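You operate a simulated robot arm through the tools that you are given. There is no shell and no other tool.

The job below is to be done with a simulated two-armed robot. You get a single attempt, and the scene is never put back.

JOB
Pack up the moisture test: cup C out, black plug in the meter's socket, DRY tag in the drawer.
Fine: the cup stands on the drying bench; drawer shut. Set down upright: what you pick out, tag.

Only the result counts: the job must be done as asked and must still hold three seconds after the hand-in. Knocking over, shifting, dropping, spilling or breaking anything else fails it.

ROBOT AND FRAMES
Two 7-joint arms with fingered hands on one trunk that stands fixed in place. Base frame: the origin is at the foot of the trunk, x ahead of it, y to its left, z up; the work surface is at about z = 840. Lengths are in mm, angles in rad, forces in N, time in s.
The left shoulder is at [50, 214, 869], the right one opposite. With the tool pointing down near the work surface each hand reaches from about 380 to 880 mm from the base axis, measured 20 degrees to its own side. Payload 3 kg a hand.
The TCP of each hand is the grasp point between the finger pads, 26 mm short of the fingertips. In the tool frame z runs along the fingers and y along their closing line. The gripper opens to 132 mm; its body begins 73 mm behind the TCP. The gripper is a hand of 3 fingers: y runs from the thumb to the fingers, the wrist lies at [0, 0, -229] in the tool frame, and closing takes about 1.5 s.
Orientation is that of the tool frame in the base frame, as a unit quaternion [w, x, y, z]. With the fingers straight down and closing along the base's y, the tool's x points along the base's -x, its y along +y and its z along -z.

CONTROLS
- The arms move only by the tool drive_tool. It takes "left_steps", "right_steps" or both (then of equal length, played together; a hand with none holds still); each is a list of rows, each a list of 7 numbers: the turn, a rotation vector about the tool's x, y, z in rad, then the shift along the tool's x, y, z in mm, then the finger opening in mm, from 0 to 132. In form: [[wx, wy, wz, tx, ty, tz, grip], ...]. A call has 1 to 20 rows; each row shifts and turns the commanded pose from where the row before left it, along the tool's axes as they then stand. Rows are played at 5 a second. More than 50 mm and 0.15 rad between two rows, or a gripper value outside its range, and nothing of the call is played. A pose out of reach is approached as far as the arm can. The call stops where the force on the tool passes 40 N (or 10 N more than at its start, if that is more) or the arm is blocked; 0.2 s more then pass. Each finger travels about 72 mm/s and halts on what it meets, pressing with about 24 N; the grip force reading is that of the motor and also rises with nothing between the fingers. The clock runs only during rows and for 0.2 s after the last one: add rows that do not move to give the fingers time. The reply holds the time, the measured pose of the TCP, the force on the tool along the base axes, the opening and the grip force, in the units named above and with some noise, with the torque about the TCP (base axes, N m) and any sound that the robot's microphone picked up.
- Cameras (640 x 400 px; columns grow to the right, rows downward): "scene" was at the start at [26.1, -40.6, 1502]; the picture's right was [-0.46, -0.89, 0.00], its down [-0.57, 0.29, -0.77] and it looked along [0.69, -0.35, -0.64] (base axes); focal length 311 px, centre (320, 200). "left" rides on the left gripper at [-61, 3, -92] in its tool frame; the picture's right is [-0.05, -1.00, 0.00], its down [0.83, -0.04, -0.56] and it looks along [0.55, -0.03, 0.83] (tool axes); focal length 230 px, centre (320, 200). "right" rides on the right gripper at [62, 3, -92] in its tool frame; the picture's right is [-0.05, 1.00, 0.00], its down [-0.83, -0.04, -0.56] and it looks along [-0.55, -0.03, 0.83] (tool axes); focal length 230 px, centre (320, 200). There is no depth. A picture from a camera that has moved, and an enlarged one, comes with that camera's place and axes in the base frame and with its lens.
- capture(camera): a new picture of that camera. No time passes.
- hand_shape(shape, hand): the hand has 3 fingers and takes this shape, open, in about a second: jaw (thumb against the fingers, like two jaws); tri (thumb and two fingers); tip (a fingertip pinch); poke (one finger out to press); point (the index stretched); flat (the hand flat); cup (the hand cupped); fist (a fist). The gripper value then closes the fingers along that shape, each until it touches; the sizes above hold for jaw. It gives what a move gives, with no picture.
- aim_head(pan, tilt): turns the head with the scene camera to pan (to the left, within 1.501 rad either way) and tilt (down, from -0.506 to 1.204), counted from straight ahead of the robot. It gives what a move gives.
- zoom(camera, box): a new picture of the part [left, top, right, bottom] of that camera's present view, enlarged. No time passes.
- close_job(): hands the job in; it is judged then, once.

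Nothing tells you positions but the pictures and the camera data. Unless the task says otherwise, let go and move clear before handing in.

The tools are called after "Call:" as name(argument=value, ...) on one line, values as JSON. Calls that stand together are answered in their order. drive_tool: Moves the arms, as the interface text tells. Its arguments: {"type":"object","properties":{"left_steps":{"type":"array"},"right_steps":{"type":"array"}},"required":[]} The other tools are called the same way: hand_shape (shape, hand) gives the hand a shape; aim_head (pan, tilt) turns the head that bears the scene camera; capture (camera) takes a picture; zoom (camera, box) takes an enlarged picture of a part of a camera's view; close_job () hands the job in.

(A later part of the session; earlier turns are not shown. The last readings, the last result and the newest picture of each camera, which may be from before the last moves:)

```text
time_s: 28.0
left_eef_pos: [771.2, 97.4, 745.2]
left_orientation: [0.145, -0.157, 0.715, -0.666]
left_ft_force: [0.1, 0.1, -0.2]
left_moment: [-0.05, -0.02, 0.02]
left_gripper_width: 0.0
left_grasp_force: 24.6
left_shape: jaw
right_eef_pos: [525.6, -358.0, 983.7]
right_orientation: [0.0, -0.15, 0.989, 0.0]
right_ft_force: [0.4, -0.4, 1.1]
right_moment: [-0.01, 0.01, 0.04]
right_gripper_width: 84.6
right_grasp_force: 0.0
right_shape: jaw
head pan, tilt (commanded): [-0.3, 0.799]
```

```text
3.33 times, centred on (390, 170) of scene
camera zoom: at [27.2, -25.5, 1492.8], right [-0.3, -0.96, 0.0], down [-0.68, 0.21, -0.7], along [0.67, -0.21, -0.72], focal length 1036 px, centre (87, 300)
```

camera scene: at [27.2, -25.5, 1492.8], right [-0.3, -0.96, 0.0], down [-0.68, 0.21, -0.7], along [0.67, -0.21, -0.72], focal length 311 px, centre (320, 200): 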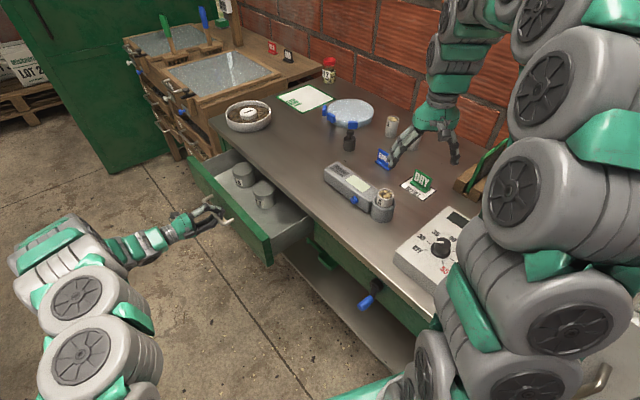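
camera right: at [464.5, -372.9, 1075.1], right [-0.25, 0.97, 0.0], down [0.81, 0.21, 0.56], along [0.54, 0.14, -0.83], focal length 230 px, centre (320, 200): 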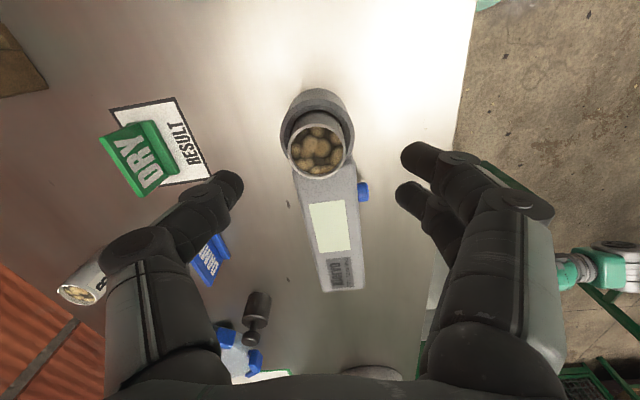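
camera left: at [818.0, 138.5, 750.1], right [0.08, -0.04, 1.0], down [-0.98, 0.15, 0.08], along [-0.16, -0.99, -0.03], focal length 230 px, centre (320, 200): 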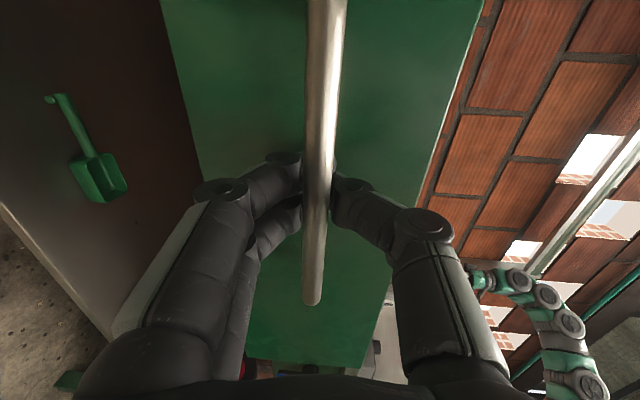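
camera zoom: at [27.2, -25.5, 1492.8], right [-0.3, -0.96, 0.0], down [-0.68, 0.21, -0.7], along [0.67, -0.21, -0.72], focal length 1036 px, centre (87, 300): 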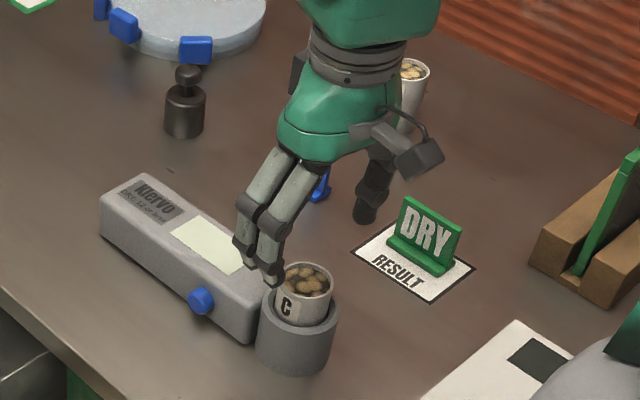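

The alignment looks close; I'll zoom for an exact offset before descending.

Call:
zoom(camera="right", box=[240, 80, 400, 180])

```text
4.00 times, centred on (320, 130) of right
camera zoom: at [464.5, -372.9, 1075.1], right [-0.25, 0.97, 0.0], down [0.81, 0.21, 0.56], along [0.54, 0.14, -0.83], focal length 920 px, centre (320, 480)
```

zoom: 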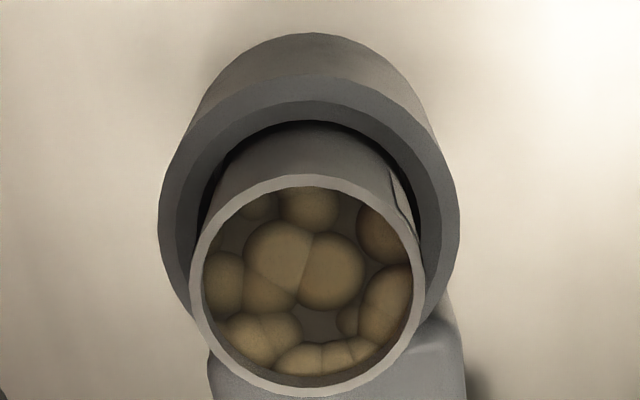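

The cup is 2 mm off along the closing axis, and its rim height of ≈919 is confirmed by its apparent size. I'll correct, descend so the fingertips stay above the socket rim, and grip the cup.

Call:
drive_tool(right_steps=[[0, 0, 0, 0, -2.1, 12, 84], [0, 0, 0, 0, 0, 12, 84], [0, 0, 0, 0, 0, 12, 84], [0, 0, 0, 0, 0, 12, 84], [0, 0, 0, 0, 0, 8, 84], [0, 0, 0, 0, 0, 6, 84], [0, 0, 0, 0, 0, 0, 84]])

Call:
capture(camera="right")

Call:
zoom(camera="scene", box=[310, 130, 430, 225])

```text
time_s: 29.6
left_eef_pos: [769.1, 98.0, 745.6]
left_orientation: [0.145, -0.157, 0.715, -0.666]
left_ft_force: [0.7, 0.4, 0.3]
left_moment: [-0.01, 0.01, 0.02]
left_gripper_width: 0.2
left_grasp_force: 23.8
left_shape: jaw
right_eef_pos: [526.1, -361.4, 922.9]
right_orientation: [-0.001, -0.151, 0.988, 0.0]
right_ft_force: [0.1, -0.9, -0.7]
right_moment: [0.0, 0.02, 0.03]
right_gripper_width: 84.3
right_grasp_force: 0.0
right_shape: jaw
head pan, tilt (commanded): [-0.3, 0.799]
```

```text
taken
camera right: at [464.8, -376.6, 1014.2], right [-0.25, 0.97, 0.0], down [0.81, 0.21, 0.56], along [0.54, 0.14, -0.83], focal length 230 px, centre (320, 200)
```

right: 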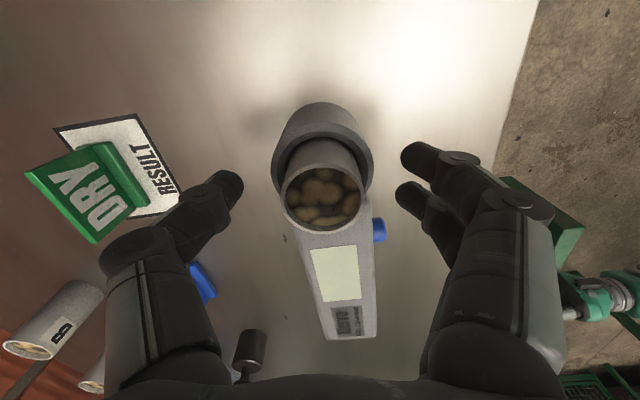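

```text
4.21 times, centred on (370, 178) of scene
camera zoom: at [27.2, -25.6, 1492.8], right [-0.3, -0.96, 0.0], down [-0.68, 0.21, -0.7], along [0.67, -0.21, -0.72], focal length 1309 px, centre (110, 295)
```

zoom: 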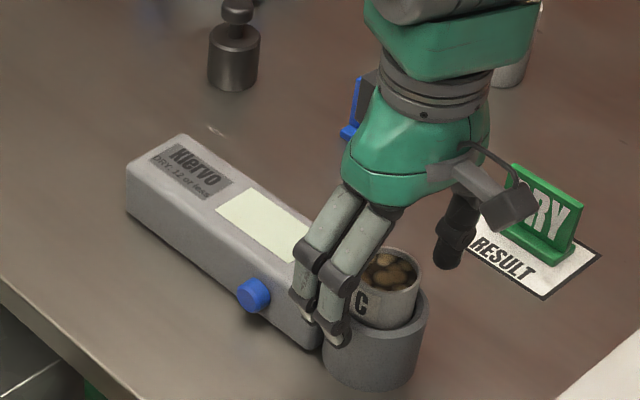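

Fingers are either side of the cup, above the socket rim. Closing gently.

Call:
drive_tool(right_steps=[[0, 0, 0, 0, 0, 0, 60], [0, 0, 0, 0, 0, 0, 46], [0, 0, 0, 0, 0, 0, 36], [0, 0, 0, 0, 0, 0, 30], [0, 0, 0, 0, 0, 0, 30], [0, 0, 0, 0, 0, 0, 30], [0, 0, 0, 0, 0, 0, 30]])

Call:
capture(camera="right")

Call:
zoom(camera="scene", box=[310, 130, 430, 225])

```text
time_s: 31.2
left_eef_pos: [769.8, 97.9, 745.7]
left_orientation: [0.146, -0.155, 0.715, -0.666]
left_ft_force: [-0.9, 0.3, -0.3]
left_moment: [0.01, -0.02, -0.01]
left_gripper_width: 0.0
left_grasp_force: 23.8
left_shape: jaw
right_eef_pos: [525.9, -362.1, 922.9]
right_orientation: [0.0, -0.15, 0.989, 0.0]
right_ft_force: [-0.6, -0.1, -0.3]
right_moment: [0.01, 0.02, 0.0]
right_gripper_width: 32.9
right_grasp_force: 24.4
right_shape: jaw
head pan, tilt (commanded): [-0.3, 0.799]
```

```text
taken
camera right: at [464.8, -376.5, 1014.3], right [-0.25, 0.97, 0.0], down [0.81, 0.21, 0.56], along [0.54, 0.14, -0.83], focal length 230 px, centre (320, 200)
```

right: 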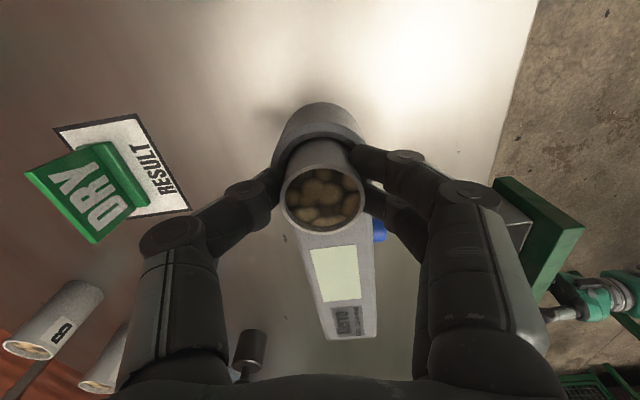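

```text
4.21 times, centred on (370, 178) of scene
camera zoom: at [27.2, -25.6, 1492.8], right [-0.3, -0.96, 0.0], down [-0.68, 0.21, -0.7], along [0.67, -0.21, -0.72], focal length 1309 px, centre (110, 295)
```

zoom: 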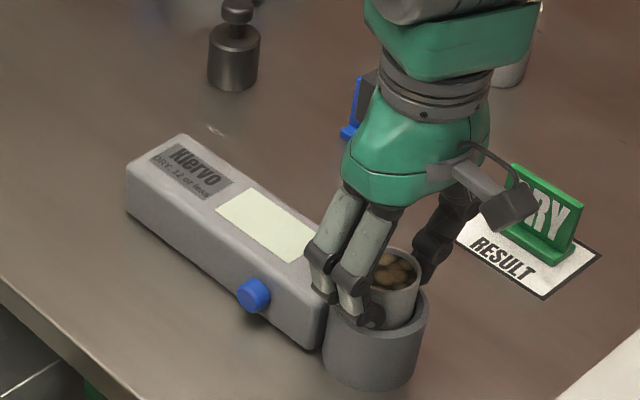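

The cup is gripped (24 N, no side load). I'll lift straight up slowly.

Call:
drive_tool(right_steps=[[0, 0, 0, 0, 0, -4, 30], [0, 0, 0, 0, 0, -4, 30], [0, 0, 0, 0, 0, -5, 30], [0, 0, 0, 0, 0, 0, 30]])

Call:
zoom(camera="scene", box=[310, 130, 430, 225])

Call:
capture(camera="right")

```text
time_s: 32.2
left_eef_pos: [769.4, 98.8, 745.5]
left_orientation: [0.146, -0.157, 0.715, -0.665]
left_ft_force: [0.5, 0.0, -0.1]
left_moment: [0.0, 0.0, 0.03]
left_gripper_width: 0.0
left_grasp_force: 23.7
left_shape: jaw
right_eef_pos: [523.8, -361.6, 936.1]
right_orientation: [0.0, -0.15, 0.989, 0.001]
right_ft_force: [0.5, 0.3, -1.5]
right_moment: [-0.01, -0.01, 0.02]
right_gripper_width: 33.1
right_grasp_force: 24.2
right_shape: jaw
head pan, tilt (commanded): [-0.3, 0.799]
```

```text
4.21 times, centred on (370, 178) of scene
camera zoom: at [27.2, -25.6, 1492.8], right [-0.3, -0.96, 0.0], down [-0.68, 0.21, -0.7], along [0.67, -0.21, -0.72], focal length 1309 px, centre (110, 295)
```

zoom: 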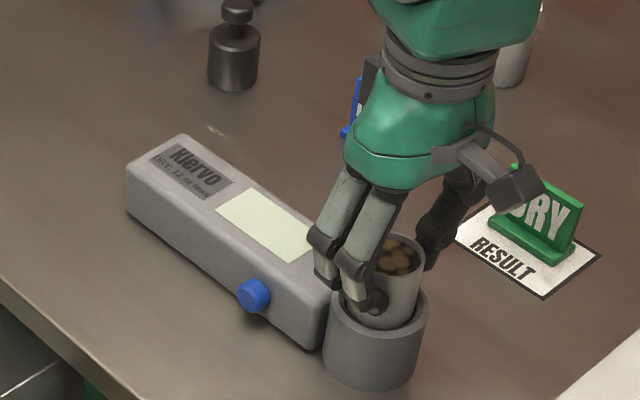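

```text
taken
camera right: at [464.4, -376.6, 1027.1], right [-0.25, 0.97, 0.0], down [0.81, 0.21, 0.56], along [0.54, 0.14, -0.83], focal length 230 px, centre (320, 200)
```

right: 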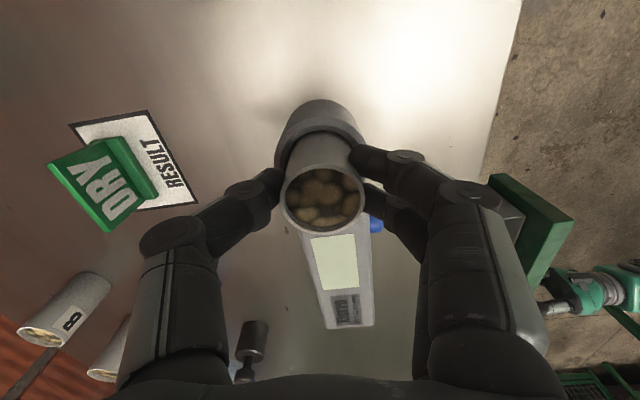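

The cup rises cleanly and the meter stays put. I'll continue lifting well clear of the socket.

Call:
drive_tool(right_steps=[[0, 0, 0, 0, 0, -10, 30], [0, 0, 0, 0, 0, -12, 30], [0, 0, 0, 0, 0, -12, 30], [0, 0, 0, 0, 0, -12, 30], [0, 0, 0, 0, 0, -12, 30], [0, 0, 0, 0, 0, 0, 30]])

Call:
zoom(camera="scene", box=[310, 120, 450, 225])

Call:
capture(camera="right")

```text
time_s: 33.6
left_eef_pos: [769.5, 97.9, 745.9]
left_orientation: [0.146, -0.157, 0.715, -0.665]
left_ft_force: [0.1, -0.2, 0.8]
left_moment: [-0.01, 0.02, 0.0]
left_gripper_width: 0.1
left_grasp_force: 24.2
left_shape: jaw
right_eef_pos: [525.5, -360.5, 994.7]
right_orientation: [0.0, -0.151, 0.989, 0.001]
right_ft_force: [-0.4, 0.0, -1.1]
right_moment: [0.0, -0.02, 0.0]
right_gripper_width: 32.7
right_grasp_force: 24.2
right_shape: jaw
head pan, tilt (commanded): [-0.3, 0.799]
```

```text
3.81 times, centred on (380, 172) of scene
camera zoom: at [27.2, -25.6, 1492.8], right [-0.3, -0.96, 0.0], down [-0.68, 0.21, -0.7], along [0.67, -0.21, -0.72], focal length 1184 px, centre (91, 305)
```

zoom: 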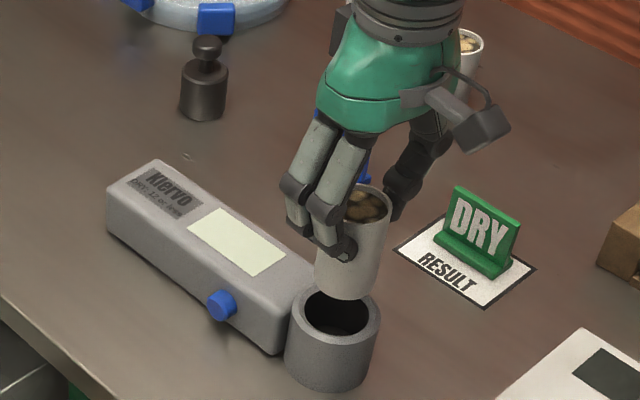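

```text
taken
camera right: at [464.0, -376.0, 1085.0], right [-0.25, 0.97, 0.0], down [0.81, 0.21, 0.55], along [0.54, 0.14, -0.83], focal length 230 px, centre (320, 200)
```

right: 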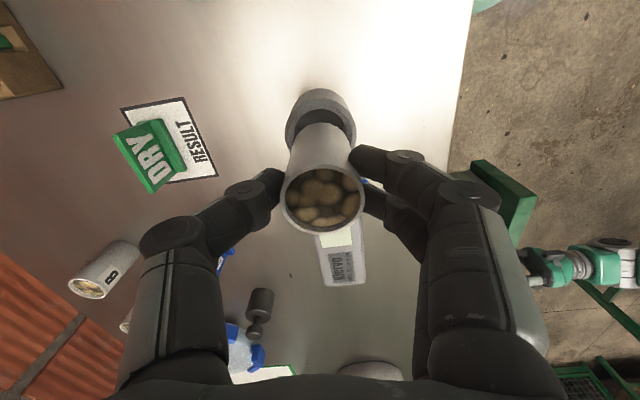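

Cup C is out and upright. I'll move it behind the meter to the free bench spot near [655,-395] at this height, and check clearance before lowering.

Call:
drive_tool(right_steps=[[0, 0, 0, -20, -12, 0, 30], [0, 0, 0, -25, -15, 0, 30], [0, 0, 0, -25, -16, 0, 30], [0, 0, 0, -25, -16, 0, 30], [0, 0, 0, -19, -12, 0, 30], [0, 0, 0, 0, 0, 0, 30]])

Call:
capture(camera="right")

Call:
zoom(camera="scene", box=[310, 90, 470, 210])

```text
time_s: 35.0
left_eef_pos: [769.3, 98.2, 746.0]
left_orientation: [0.146, -0.157, 0.715, -0.665]
left_ft_force: [0.6, 0.4, 0.5]
left_moment: [-0.03, -0.04, 0.02]
left_gripper_width: 0.0
left_grasp_force: 24.2
left_shape: jaw
right_eef_pos: [654.1, -394.0, 993.7]
right_orientation: [0.0, -0.15, 0.989, 0.0]
right_ft_force: [-0.2, -0.8, -0.6]
right_moment: [0.01, 0.0, 0.01]
right_gripper_width: 32.7
right_grasp_force: 24.3
right_shape: jaw
head pan, tilt (commanded): [-0.3, 0.799]
```

```text
taken
camera right: at [594.3, -410.4, 1084.3], right [-0.25, 0.97, 0.0], down [0.81, 0.21, 0.56], along [0.54, 0.14, -0.83], focal length 230 px, centre (320, 200)
```

right: 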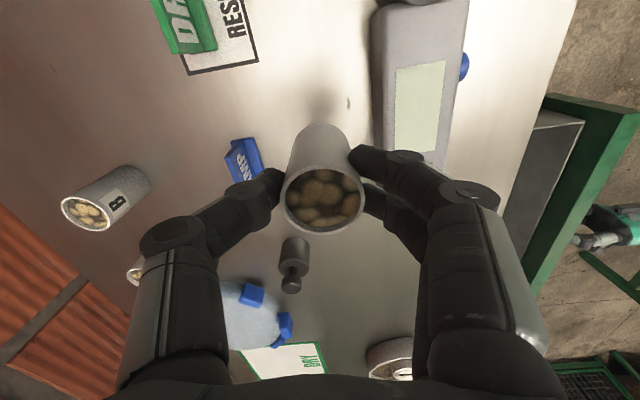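

```text
3.33 times, centred on (390, 150) of scene
camera zoom: at [27.2, -25.6, 1492.8], right [-0.3, -0.96, 0.0], down [-0.68, 0.21, -0.7], along [0.67, -0.21, -0.72], focal length 1036 px, centre (87, 367)
```

zoom: 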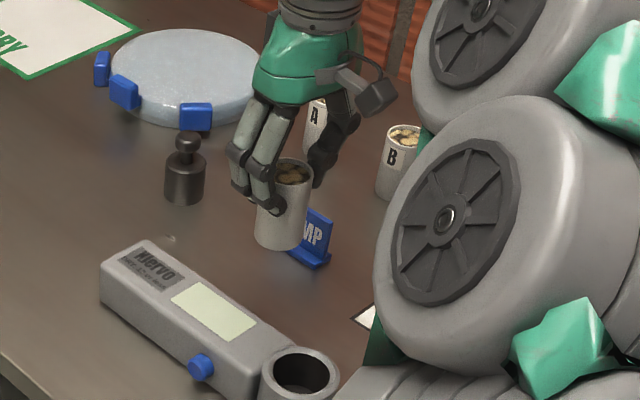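

The spot below is clear of the DAMP tag and meter. Lowering the cup toward the bench.

Call:
drive_tool(right_steps=[[0, 0, 0, 0, 0, 15, 30], [0, 0, 0, 0, 0, 15, 30], [0, 0, 0, 0, 0, 15, 30], [0, 0, 0, 0, 0, 15, 30], [0, 0, 0, 0, 0, 10, 30], [0, 0, 0, 0, 0, 6, 30], [0, 0, 0, 0, 0, 0, 30]])

Call:
zoom(camera="scene", box=[330, 110, 430, 190])

Call:
capture(camera="right")

```text
time_s: 36.6
left_eef_pos: [769.5, 98.6, 746.1]
left_orientation: [0.146, -0.156, 0.715, -0.666]
left_ft_force: [0.3, 0.7, 0.0]
left_moment: [-0.01, 0.0, -0.02]
left_gripper_width: 0.0
left_grasp_force: 23.8
left_shape: jaw
right_eef_pos: [655.0, -393.6, 916.5]
right_orientation: [-0.001, -0.15, 0.989, -0.001]
right_ft_force: [0.4, 0.2, -1.0]
right_moment: [-0.01, 0.01, 0.01]
right_gripper_width: 32.8
right_grasp_force: 24.6
right_shape: jaw
head pan, tilt (commanded): [-0.3, 0.799]
```

```text
5.00 times, centred on (380, 150) of scene
camera zoom: at [27.2, -25.6, 1492.8], right [-0.3, -0.96, 0.0], down [-0.68, 0.21, -0.7], along [0.67, -0.21, -0.72], focal length 1554 px, centre (20, 450)
```

zoom: 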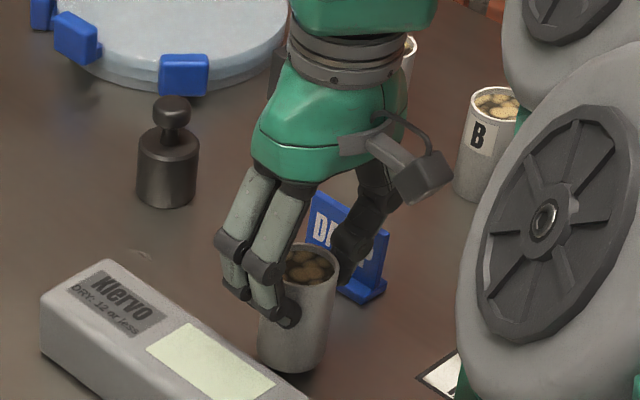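

```text
taken
camera right: at [594.8, -410.0, 1008.6], right [-0.25, 0.97, 0.0], down [0.81, 0.21, 0.56], along [0.54, 0.14, -0.83], focal length 230 px, centre (320, 200)
```

right: 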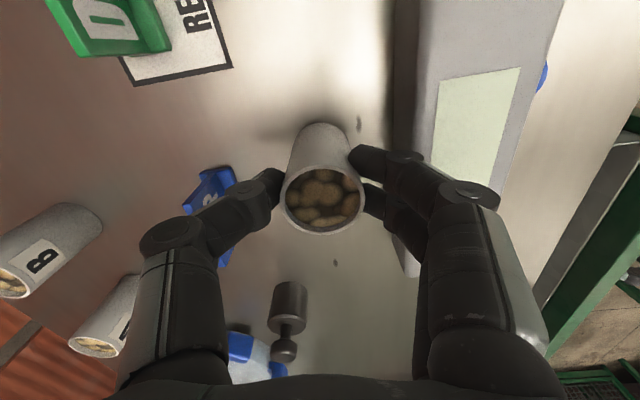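

Near the bench now with slight gap. I'll lower in small steps and watch for contact.

Call:
drive_tool(right_steps=[[0, 0, 0, 0, 0, 2, 30], [0, 0, 0, 0, 0, 2, 30], [0, 0, 0, 0, 0, 1, 30], [0, 0, 0, 0, 0, 0, 30]])

```text
time_s: 37.6
left_eef_pos: [770.3, 98.8, 746.4]
left_orientation: [0.146, -0.157, 0.715, -0.666]
left_ft_force: [-0.1, -0.1, -0.1]
left_moment: [0.01, 0.0, 0.0]
left_gripper_width: 0.0
left_grasp_force: 24.4
left_shape: jaw
right_eef_pos: [655.2, -395.7, 912.5]
right_orientation: [0.0, -0.15, 0.989, 0.0]
right_ft_force: [0.2, -0.9, -1.6]
right_moment: [0.0, 0.02, 0.02]
right_gripper_width: 32.8
right_grasp_force: 24.4
right_shape: jaw
head pan, tilt (commanded): [-0.3, 0.799]
```

Call:
drive_tool(right_steps=[[0, 0, 0, 0, 0, 1, 30], [0, 0, 0, 0, 0, 1, 30], [0, 0, 0, 0, 0, 0, 30]])

Call:
zoom(camera="scene", box=[340, 120, 420, 184])

```text
time_s: 38.4
left_eef_pos: [770.1, 97.1, 744.9]
left_orientation: [0.146, -0.156, 0.716, -0.665]
left_ft_force: [0.1, -0.7, -0.3]
left_moment: [0.0, -0.04, 0.0]
left_gripper_width: 0.3
left_grasp_force: 24.0
left_shape: jaw
right_eef_pos: [655.5, -394.0, 912.0]
right_orientation: [0.0, -0.15, 0.989, 0.0]
right_ft_force: [-0.6, 1.7, -1.3]
right_moment: [0.0, 0.02, 0.04]
right_gripper_width: 33.0
right_grasp_force: 23.7
right_shape: jaw
head pan, tilt (commanded): [-0.3, 0.799]
```

```text
6.25 times, centred on (380, 152) of scene
camera zoom: at [27.2, -25.6, 1492.8], right [-0.3, -0.96, 0.0], down [-0.68, 0.21, -0.7], along [0.67, -0.21, -0.72], focal length 1943 px, centre (-55, 500)
```

zoom: 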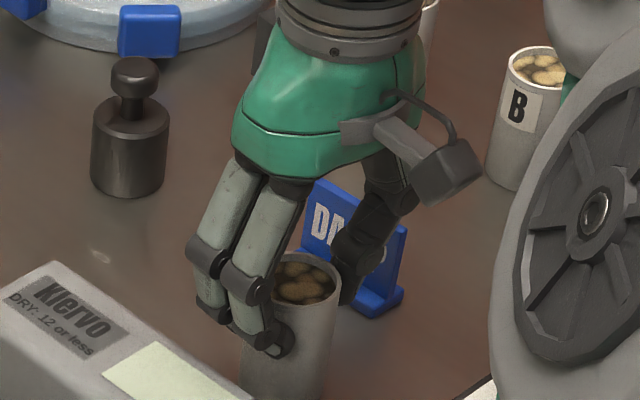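

Call:
drive_tool(right_steps=[[0, 0, 0, 0, 0, 1, 30], [0, 0, 0, 0, 0, 1, 30], [0, 0, 0, 0, 0, 0, 30]])

Call:
zoom(camera="scene", box=[330, 130, 430, 200])

```text
time_s: 39.2
left_eef_pos: [770.1, 98.3, 745.8]
left_orientation: [0.145, -0.157, 0.715, -0.666]
left_ft_force: [-0.6, -0.2, -0.2]
left_moment: [0.0, -0.02, 0.02]
left_gripper_width: 0.0
left_grasp_force: 24.1
left_shape: jaw
right_eef_pos: [655.0, -394.2, 909.1]
right_orientation: [0.0, -0.151, 0.989, 0.0]
right_ft_force: [-0.4, 0.2, 1.5]
right_moment: [0.02, 0.01, -0.01]
right_gripper_width: 32.9
right_grasp_force: 24.3
right_shape: jaw
head pan, tilt (commanded): [-0.3, 0.799]
```

```text
5.71 times, centred on (380, 165) of scene
camera zoom: at [27.2, -25.6, 1492.8], right [-0.3, -0.96, 0.0], down [-0.68, 0.21, -0.7], along [0.67, -0.21, -0.72], focal length 1776 px, centre (-23, 400)
```

zoom: 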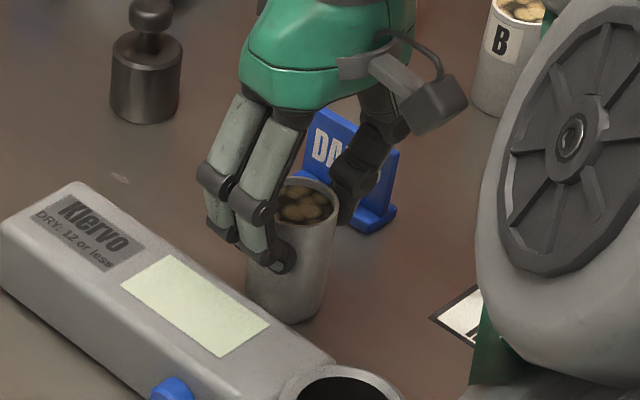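

Call:
drive_tool(right_steps=[[0, 0, 0, 0, 0, 0.7, 30], [0, 0, 0, 0, 0, 0, 30]])

```text
time_s: 39.8
left_eef_pos: [769.2, 98.0, 746.4]
left_orientation: [0.145, -0.157, 0.716, -0.665]
left_ft_force: [0.9, 0.1, -0.9]
left_moment: [-0.02, -0.02, 0.0]
left_gripper_width: 0.0
left_grasp_force: 24.4
left_shape: jaw
right_eef_pos: [654.4, -395.0, 909.0]
right_orientation: [0.0, -0.15, 0.989, 0.0]
right_ft_force: [0.6, 0.0, 2.4]
right_moment: [0.04, 0.01, -0.01]
right_gripper_width: 33.0
right_grasp_force: 24.0
right_shape: jaw
head pan, tilt (commanded): [-0.3, 0.799]
```

The cup now rests on the bench (upward contact force). Releasing gently.

Call:
drive_tool(right_steps=[[0, 0, 0, 0, 0, 0, 36], [0, 0, 0, 0, 0, 0, 44], [0, 0, 0, 0, 0, 0, 54], [0, 0, 0, 0, 0, 0, 64], [0, 0, 0, 0, 0, 0, 66], [0, 0, 0, 0, 0, 0, 66]])

Call:
capture(camera="right")

Call:
zoom(camera="scene", box=[330, 130, 430, 200])

```text
time_s: 41.2
left_eef_pos: [769.0, 99.9, 745.3]
left_orientation: [0.145, -0.157, 0.715, -0.666]
left_ft_force: [0.5, -0.3, 0.3]
left_moment: [0.02, 0.0, -0.01]
left_gripper_width: 0.0
left_grasp_force: 24.2
left_shape: jaw
right_eef_pos: [655.5, -394.4, 908.4]
right_orientation: [0.0, -0.151, 0.989, 0.0]
right_ft_force: [-0.7, 0.1, -0.4]
right_moment: [0.02, 0.0, 0.0]
right_gripper_width: 65.6
right_grasp_force: 0.1
right_shape: jaw
head pan, tilt (commanded): [-0.3, 0.799]
```

```text
taken
camera right: at [594.5, -409.7, 999.7], right [-0.25, 0.97, 0.0], down [0.81, 0.21, 0.56], along [0.54, 0.14, -0.83], focal length 230 px, centre (320, 200)
```

right: 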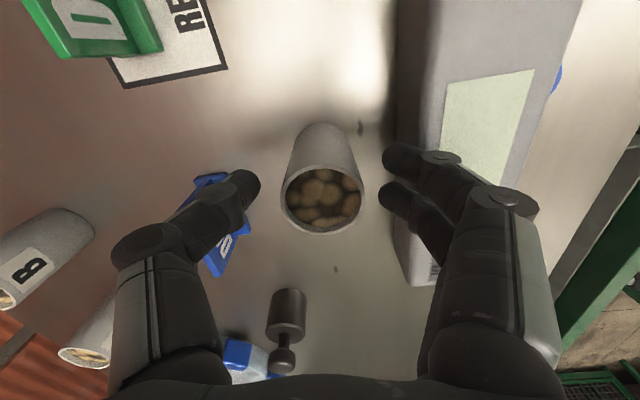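

```text
5.71 times, centred on (380, 165) of scene
camera zoom: at [27.2, -25.6, 1492.8], right [-0.3, -0.96, 0.0], down [-0.68, 0.21, -0.7], along [0.67, -0.21, -0.72], focal length 1776 px, centre (-23, 400)
```

zoom: 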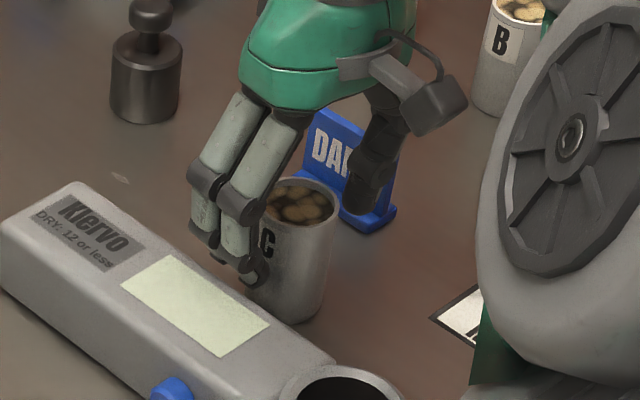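

Cup C stands upright, free. Raising the hand straight up, then looking at the plug.

Call:
drive_tool(right_steps=[[0, 0, 0, 0, 0, -10, 66], [0, 0, 0, 0, 0, -15, 66], [0, 0, 0, 0, 0, -20, 66], [0, 0, 0, 0, 0, -25, 66], [0, 0, 0, 0, 0, -30, 66], [0, 0, 0, 0, 0, -30, 66], [0, 0, 0, 0, 0, 0, 66]])

Call:
capture(camera="right")

Call:
zoom(camera="right", box=[220, 220, 380, 320])

Call:
zoom(camera="scene", box=[310, 100, 410, 170])

```text
time_s: 42.8
left_eef_pos: [769.6, 98.8, 745.2]
left_orientation: [0.145, -0.157, 0.714, -0.666]
left_ft_force: [0.6, -0.9, 0.7]
left_moment: [0.01, -0.01, 0.02]
left_gripper_width: 0.0
left_grasp_force: 24.1
left_shape: jaw
right_eef_pos: [656.0, -393.9, 1039.7]
right_orientation: [0.001, -0.15, 0.989, 0.0]
right_ft_force: [0.5, -0.3, 0.1]
right_moment: [-0.05, 0.01, 0.01]
right_gripper_width: 65.5
right_grasp_force: 0.2
right_shape: jaw
head pan, tilt (commanded): [-0.3, 0.799]
```

```text
taken
camera right: at [594.3, -409.3, 1129.8], right [-0.25, 0.97, 0.0], down [0.81, 0.21, 0.56], along [0.54, 0.14, -0.83], focal length 230 px, centre (320, 200)
```

right: 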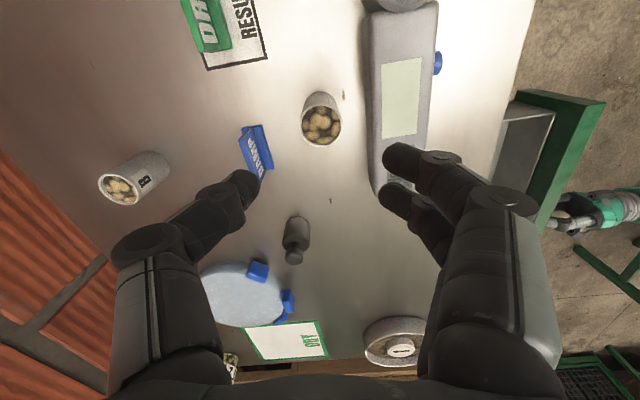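

```text
4.00 times, centred on (300, 270) of right
camera zoom: at [594.3, -409.3, 1129.8], right [-0.25, 0.97, 0.0], down [0.81, 0.21, 0.56], along [0.54, 0.14, -0.83], focal length 920 px, centre (400, -80)
```

zoom: 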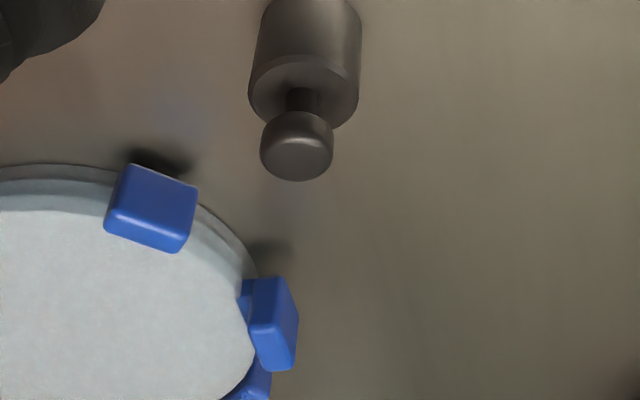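

```text
5.71 times, centred on (360, 135) of scene
camera zoom: at [27.2, -25.6, 1492.8], right [-0.3, -0.96, 0.0], down [-0.68, 0.21, -0.7], along [0.67, -0.21, -0.72], focal length 1776 px, centre (91, 571)
```

zoom: 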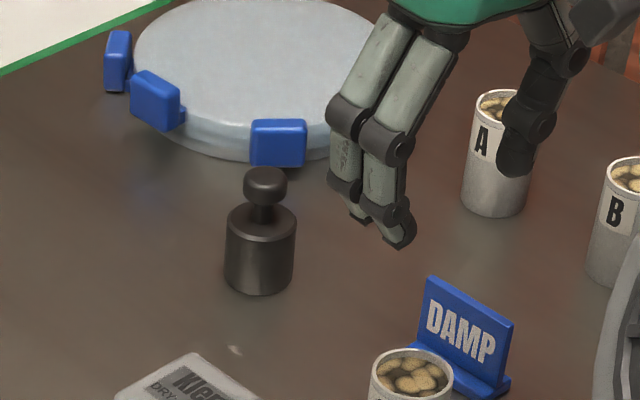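

Plug centre ≈[842,-383], knob top ≈z 907 and body top ≈876. It's near my reach limit, so I'll tilt the hand outward about 20° with the closing axis level, then move above it.

Call:
drive_tool(right_steps=[[0, 0, 0.128, 0, 0, 0, 66], [0, 0, 0.128, 0, 0, 0, 66], [0, 0, 0.127, 0, 0, 0, 66], [0, 0, 0.127, 0, 0, 0, 66], [0, -0.117, 0, 0, 0, 0, 66], [0, -0.117, 0, 0, 0, 0, 66], [0, -0.116, 0, 0, 0, 0, 66], [0, 0, 0, -30, 9.9, 22.7, 66], [0, 0, 0, -30, 9.9, 22.7, 66], [0, 0, 0, -30, 9.9, 22.7, 66], [0, 0, 0, -30, 9.9, 22.7, 66], [0, 0, 0, -30, 9.9, 22.7, 66], [0, 0, 0, 0, 0, 0, 66], [0, 0, 0, 0, 0, 0, 66]])

Call:
capture(camera="right")

Call:
capture(camera="scene")

```text
time_s: 45.8
left_eef_pos: [769.5, 98.5, 746.4]
left_orientation: [0.146, -0.157, 0.715, -0.665]
left_ft_force: [-0.4, -0.3, -0.3]
left_moment: [0.02, 0.02, 0.0]
left_gripper_width: 0.3
left_grasp_force: 24.4
left_shape: jaw
right_eef_pos: [839.9, -383.1, 983.6]
right_orientation: [0.173, 0.102, 0.98, -0.018]
right_ft_force: [0.4, -0.5, -0.7]
right_moment: [-0.01, 0.01, -0.01]
right_gripper_width: 65.3
right_grasp_force: 0.2
right_shape: jaw
head pan, tilt (commanded): [-0.3, 0.799]
```

```text
taken
camera right: at [752.3, -362.5, 1048.0], right [0.25, 0.97, 0.02], down [0.57, -0.16, 0.81], along [0.78, -0.19, -0.59], focal length 230 px, centre (320, 200)
```

right: 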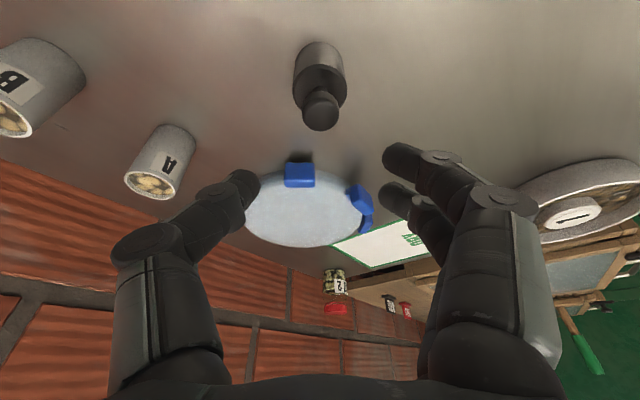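

```text
taken
camera scene: at [27.2, -25.5, 1492.8], right [-0.3, -0.96, 0.0], down [-0.68, 0.21, -0.7], along [0.67, -0.21, -0.72], focal length 311 px, centre (320, 200)
```

scene: 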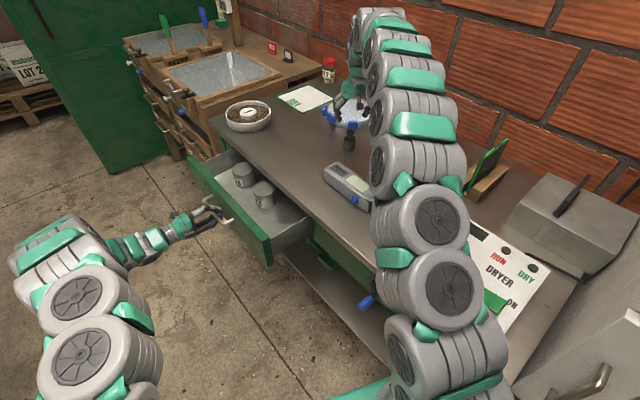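

The hand is above the plug. Before descending I'll check the right arm's clearance over the bench from the left camera and get a precise offset.

Call:
capture(camera="left")

Call:
zoom(camera="right", box=[240, 30, 400, 130])

Call:
zoom(camera="scene", box=[300, 80, 400, 160])

```text
taken
camera left: at [786.3, 207.2, 749.3], right [0.08, -0.04, 1.0], down [-0.98, 0.15, 0.08], along [-0.16, -0.99, -0.03], focal length 230 px, centre (320, 200)
```

left: 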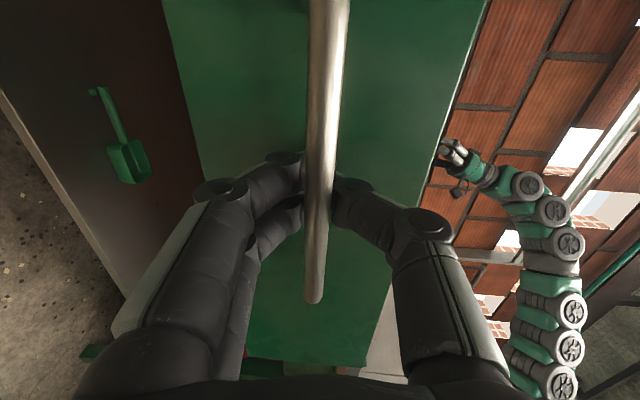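

```text
4.00 times, centred on (320, 80) of right
camera zoom: at [752.3, -362.5, 1048.0], right [0.25, 0.97, 0.02], down [0.57, -0.16, 0.81], along [0.78, -0.19, -0.59], focal length 920 px, centre (320, 680)
```

zoom: 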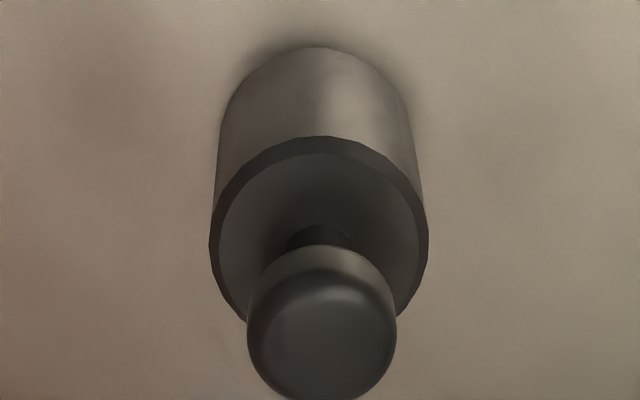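

```text
5.00 times, centred on (350, 120) of scene
camera zoom: at [27.2, -25.5, 1492.8], right [-0.3, -0.96, 0.0], down [-0.68, 0.21, -0.7], along [0.67, -0.21, -0.72], focal length 1554 px, centre (170, 600)
```

zoom: 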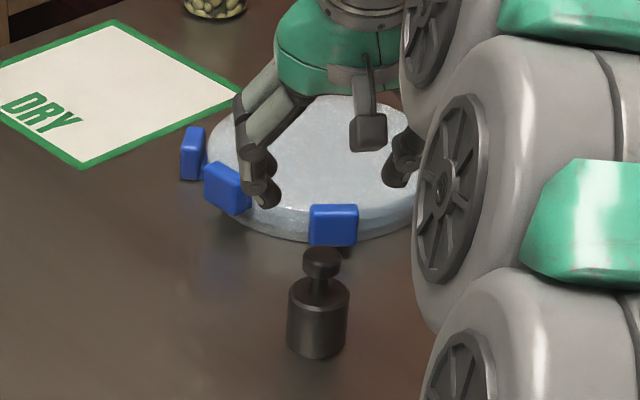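

Clearance is ample and the plug is within ~1 mm of alignment. I'll descend vertically most of the way, then re-check.

Call:
drive_tool(right_steps=[[0, 0, 0, 5.14, 0.6, 14.09, 66], [0, 0, 0, 5.14, 0.6, 14.09, 66], [0, 0, 0, 5.14, 0, 14.09, 66], [0, 0, 0, 4.1, 0, 11.3, 66], [0, 0, 0, 0, 0, 0, 60], [0, 0, 0, 0, 0, 0, 60]])

Call:
capture(camera="right")

Call:
zoom(camera="scene", box=[300, 80, 400, 160])

```text
time_s: 47.2
left_eef_pos: [768.8, 99.1, 745.6]
left_orientation: [0.146, -0.157, 0.715, -0.665]
left_ft_force: [0.4, 0.1, 0.1]
left_moment: [0.01, 0.01, 0.0]
left_gripper_width: 0.0
left_grasp_force: 24.0
left_shape: jaw
right_eef_pos: [842.3, -382.1, 925.6]
right_orientation: [0.174, 0.102, 0.979, -0.018]
right_ft_force: [-0.3, -0.5, -0.1]
right_moment: [0.02, -0.03, 0.0]
right_gripper_width: 60.7
right_grasp_force: 0.1
right_shape: jaw
head pan, tilt (commanded): [-0.3, 0.799]
```

```text
taken
camera right: at [753.5, -360.7, 990.1], right [0.25, 0.97, 0.02], down [0.57, -0.16, 0.81], along [0.78, -0.2, -0.59], focal length 230 px, centre (320, 200)
```

right: 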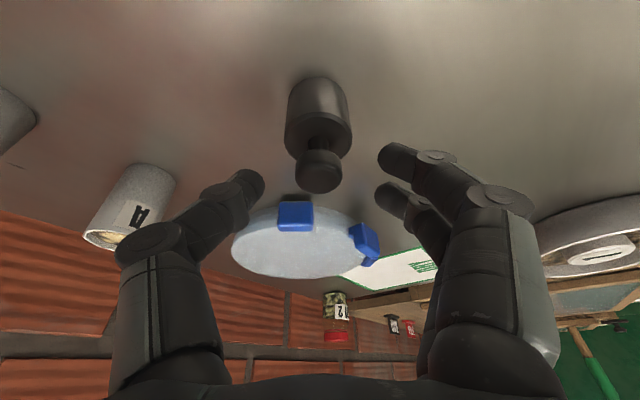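

```text
5.00 times, centred on (350, 120) of scene
camera zoom: at [27.2, -25.6, 1492.8], right [-0.3, -0.96, 0.0], down [-0.68, 0.21, -0.7], along [0.67, -0.21, -0.72], focal length 1554 px, centre (170, 600)
```

zoom: 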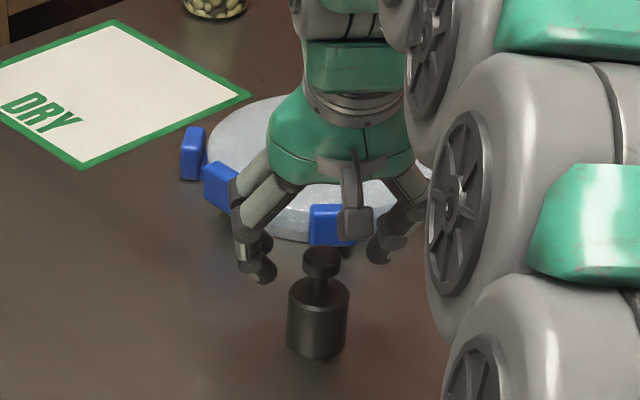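

Aligned on the knob. Final vertical descent of ~17 mm (with a 2 mm setback to allow for the tilt), then close on the knob.

Call:
drive_tool(right_steps=[[0, 0, 0, 3.95, 0, 7.9, 60], [0, 0, 0, 3.95, 0, 7.9, 60], [0, 0, 0, 0, 0, 0, 60]])

Call:
zoom(camera="scene", box=[310, 90, 390, 154])

Call:
capture(camera="right")

```text
time_s: 48.0
left_eef_pos: [769.3, 98.5, 745.8]
left_orientation: [0.145, -0.157, 0.716, -0.665]
left_ft_force: [1.1, 0.5, -0.2]
left_moment: [-0.02, 0.06, -0.02]
left_gripper_width: 0.2
left_grasp_force: 23.9
left_shape: jaw
right_eef_pos: [839.4, -382.6, 908.4]
right_orientation: [0.173, 0.102, 0.979, -0.018]
right_ft_force: [0.1, 0.3, 0.9]
right_moment: [-0.01, -0.01, 0.01]
right_gripper_width: 60.8
right_grasp_force: 0.0
right_shape: jaw
head pan, tilt (commanded): [-0.3, 0.799]
```

```text
6.25 times, centred on (350, 122) of scene
camera zoom: at [27.2, -25.6, 1492.8], right [-0.3, -0.96, 0.0], down [-0.68, 0.21, -0.7], along [0.67, -0.21, -0.72], focal length 1943 px, centre (132, 688)
```

zoom: 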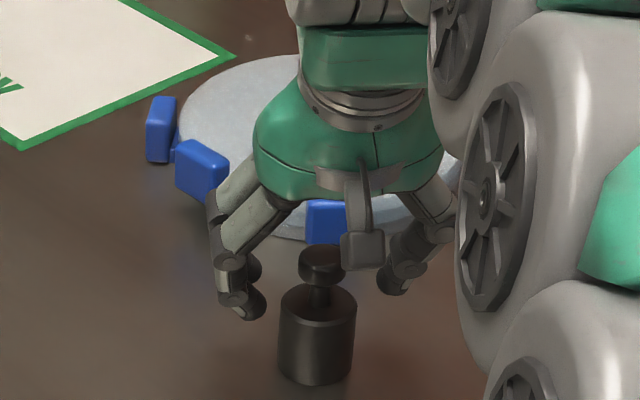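

```text
taken
camera right: at [752.2, -361.1, 973.2], right [0.25, 0.97, 0.02], down [0.57, -0.16, 0.81], along [0.78, -0.2, -0.59], focal length 230 px, centre (320, 200)
```

right: 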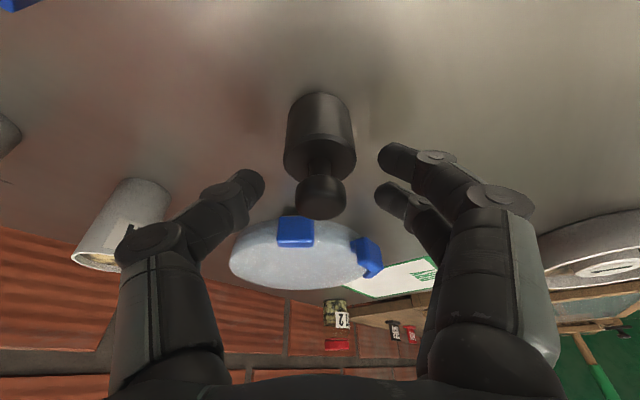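

Call:
drive_tool(right_steps=[[0, 0, 0, 0, 0, 0, 44], [0, 0, 0, 0, 0, 0, 30], [0, 0, 0, 0, 0, 0, 18], [0, 0, 0, 0, 0, 0, 10], [0, 0, 0, 0, 0, 0, 10], [0, 0, 0, 0, 0, 0, 10], [0, 0, 0, 0, 0, 0, 10]])

Call:
zoom(camera="scene", box=[310, 90, 390, 154])

Call:
zoom(camera="right", box=[220, 80, 420, 240])

```text
time_s: 49.6
left_eef_pos: [769.0, 98.5, 744.6]
left_orientation: [0.146, -0.156, 0.715, -0.665]
left_ft_force: [-0.4, 0.2, 0.0]
left_moment: [0.01, 0.01, -0.02]
left_gripper_width: 0.0
left_grasp_force: 23.6
left_shape: jaw
right_eef_pos: [840.0, -383.0, 908.3]
right_orientation: [0.174, 0.101, 0.979, -0.017]
right_ft_force: [0.1, 0.9, -1.0]
right_moment: [0.02, 0.0, 0.01]
right_gripper_width: 6.2
right_grasp_force: 24.5
right_shape: jaw
head pan, tilt (commanded): [-0.3, 0.799]
```

```text
6.25 times, centred on (350, 122) of scene
camera zoom: at [27.2, -25.6, 1492.8], right [-0.3, -0.96, 0.0], down [-0.68, 0.21, -0.7], along [0.67, -0.21, -0.72], focal length 1943 px, centre (132, 688)
```

zoom: 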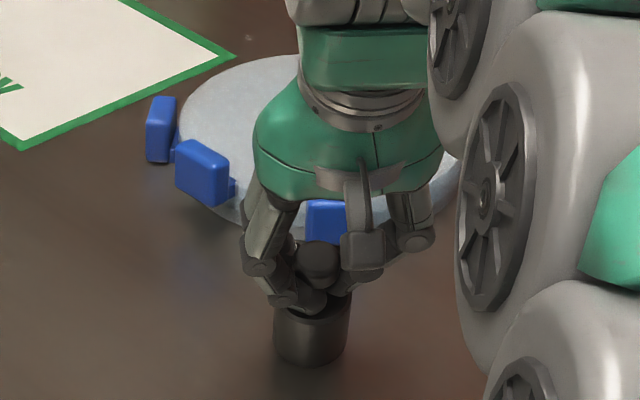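

```text
2.50 times, centred on (320, 160) of right
camera zoom: at [752.2, -361.1, 973.2], right [0.25, 0.97, 0.02], down [0.57, -0.16, 0.81], along [0.78, -0.2, -0.59], focal length 575 px, centre (320, 300)
```

zoom: 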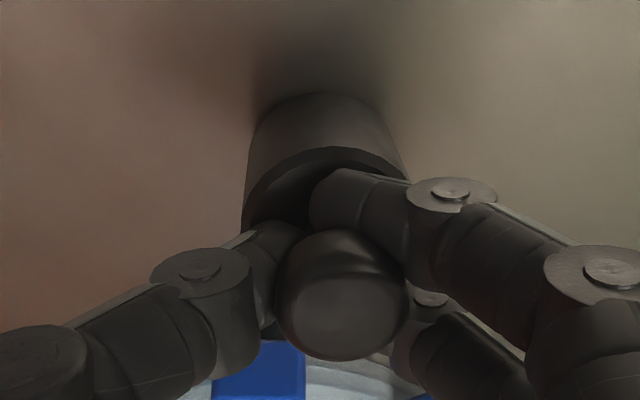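

Fingers have closed around the knob and neck. Lifting a little to test.

Call:
drive_tool(right_steps=[[0, 0, 0, -1.71, 0, -4.7, 5], [0, 0, 0, -1.71, 0, -4.7, 5], [0, 0, 0, -3.43, 0, -9.39, 5], [0, 0, 0, -3.43, 0, -9.39, 5], [0, 0, 0, 0, 0, 0, 5], [0, 0, 0, 0, 0, 0, 5]])

Call:
zoom(camera="scene", box=[310, 90, 390, 154])

Call:
zoom(camera="right", box=[220, 80, 420, 240])

```text
time_s: 51.0
left_eef_pos: [769.3, 98.3, 745.5]
left_orientation: [0.146, -0.156, 0.715, -0.666]
left_ft_force: [0.8, -0.1, 1.0]
left_moment: [-0.02, 0.0, -0.01]
left_gripper_width: 0.0
left_grasp_force: 23.8
left_shape: jaw
right_eef_pos: [839.6, -382.3, 937.7]
right_orientation: [0.172, 0.102, 0.98, -0.018]
right_ft_force: [0.0, -0.1, 0.8]
right_moment: [0.0, 0.01, 0.01]
right_gripper_width: 5.3
right_grasp_force: 0.1
right_shape: jaw
head pan, tilt (commanded): [-0.3, 0.799]
```

```text
6.25 times, centred on (350, 122) of scene
camera zoom: at [27.2, -25.6, 1492.8], right [-0.3, -0.96, 0.0], down [-0.68, 0.21, -0.7], along [0.67, -0.21, -0.72], focal length 1943 px, centre (132, 688)
```

zoom: 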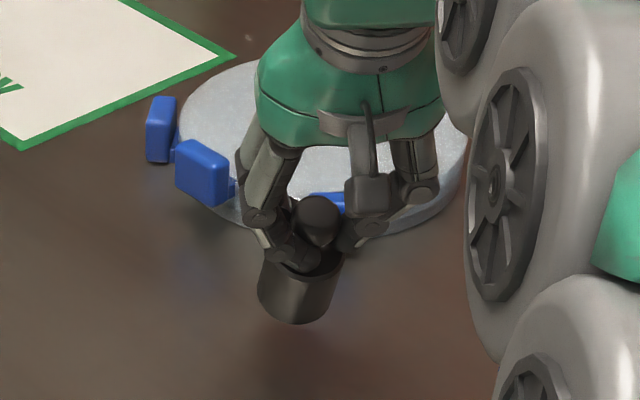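

```text
2.50 times, centred on (320, 160) of right
camera zoom: at [752.0, -360.5, 1002.5], right [0.25, 0.97, 0.02], down [0.57, -0.16, 0.81], along [0.78, -0.2, -0.59], focal length 575 px, centre (320, 300)
```

zoom: 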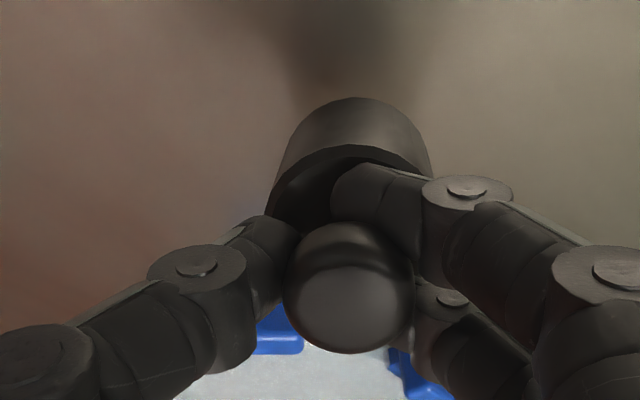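

The plug lifted but it hangs tilted in a loose grip (force ≈0). I'll tighten the grip and look.

Call:
drive_tool(right_steps=[[0, 0, 0, 0, 0, 0, 0], [0, 0, 0, 0, 0, 0, 0], [0, 0, 0, 0, 0, 0, 0], [0, 0, 0, 0, 0, 0, 0]])

Call:
zoom(camera="scene", box=[310, 90, 390, 154])

Call:
zoom(camera="right", box=[220, 80, 420, 240])

```text
time_s: 52.0
left_eef_pos: [770.1, 97.9, 745.6]
left_orientation: [0.146, -0.156, 0.715, -0.666]
left_ft_force: [-0.2, 0.3, 0.0]
left_moment: [0.0, 0.01, -0.03]
left_gripper_width: 0.0
left_grasp_force: 23.8
left_shape: jaw
right_eef_pos: [840.2, -382.6, 937.4]
right_orientation: [0.173, 0.102, 0.979, -0.018]
right_ft_force: [0.3, 0.8, 0.1]
right_moment: [0.01, 0.0, 0.02]
right_gripper_width: 2.2
right_grasp_force: 23.8
right_shape: jaw
head pan, tilt (commanded): [-0.3, 0.799]
```

```text
6.25 times, centred on (350, 122) of scene
camera zoom: at [27.2, -25.6, 1492.8], right [-0.3, -0.96, 0.0], down [-0.68, 0.21, -0.7], along [0.67, -0.21, -0.72], focal length 1943 px, centre (132, 688)
```

zoom: 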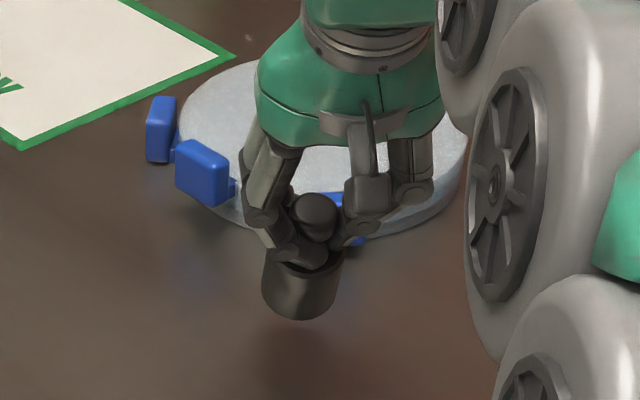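

```text
2.50 times, centred on (320, 160) of right
camera zoom: at [752.0, -360.5, 1002.5], right [0.25, 0.97, 0.02], down [0.57, -0.16, 0.81], along [0.78, -0.2, -0.59], focal length 575 px, centre (320, 300)
```

zoom: 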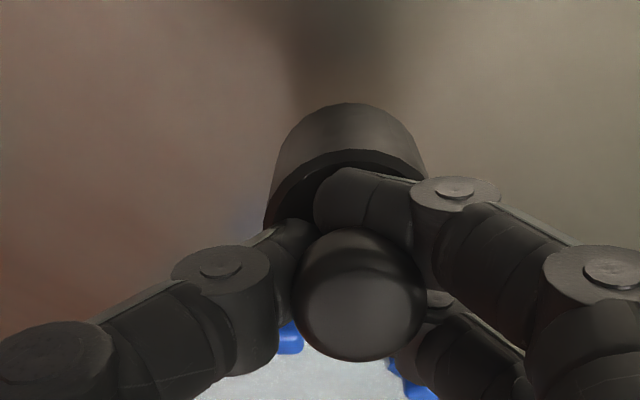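

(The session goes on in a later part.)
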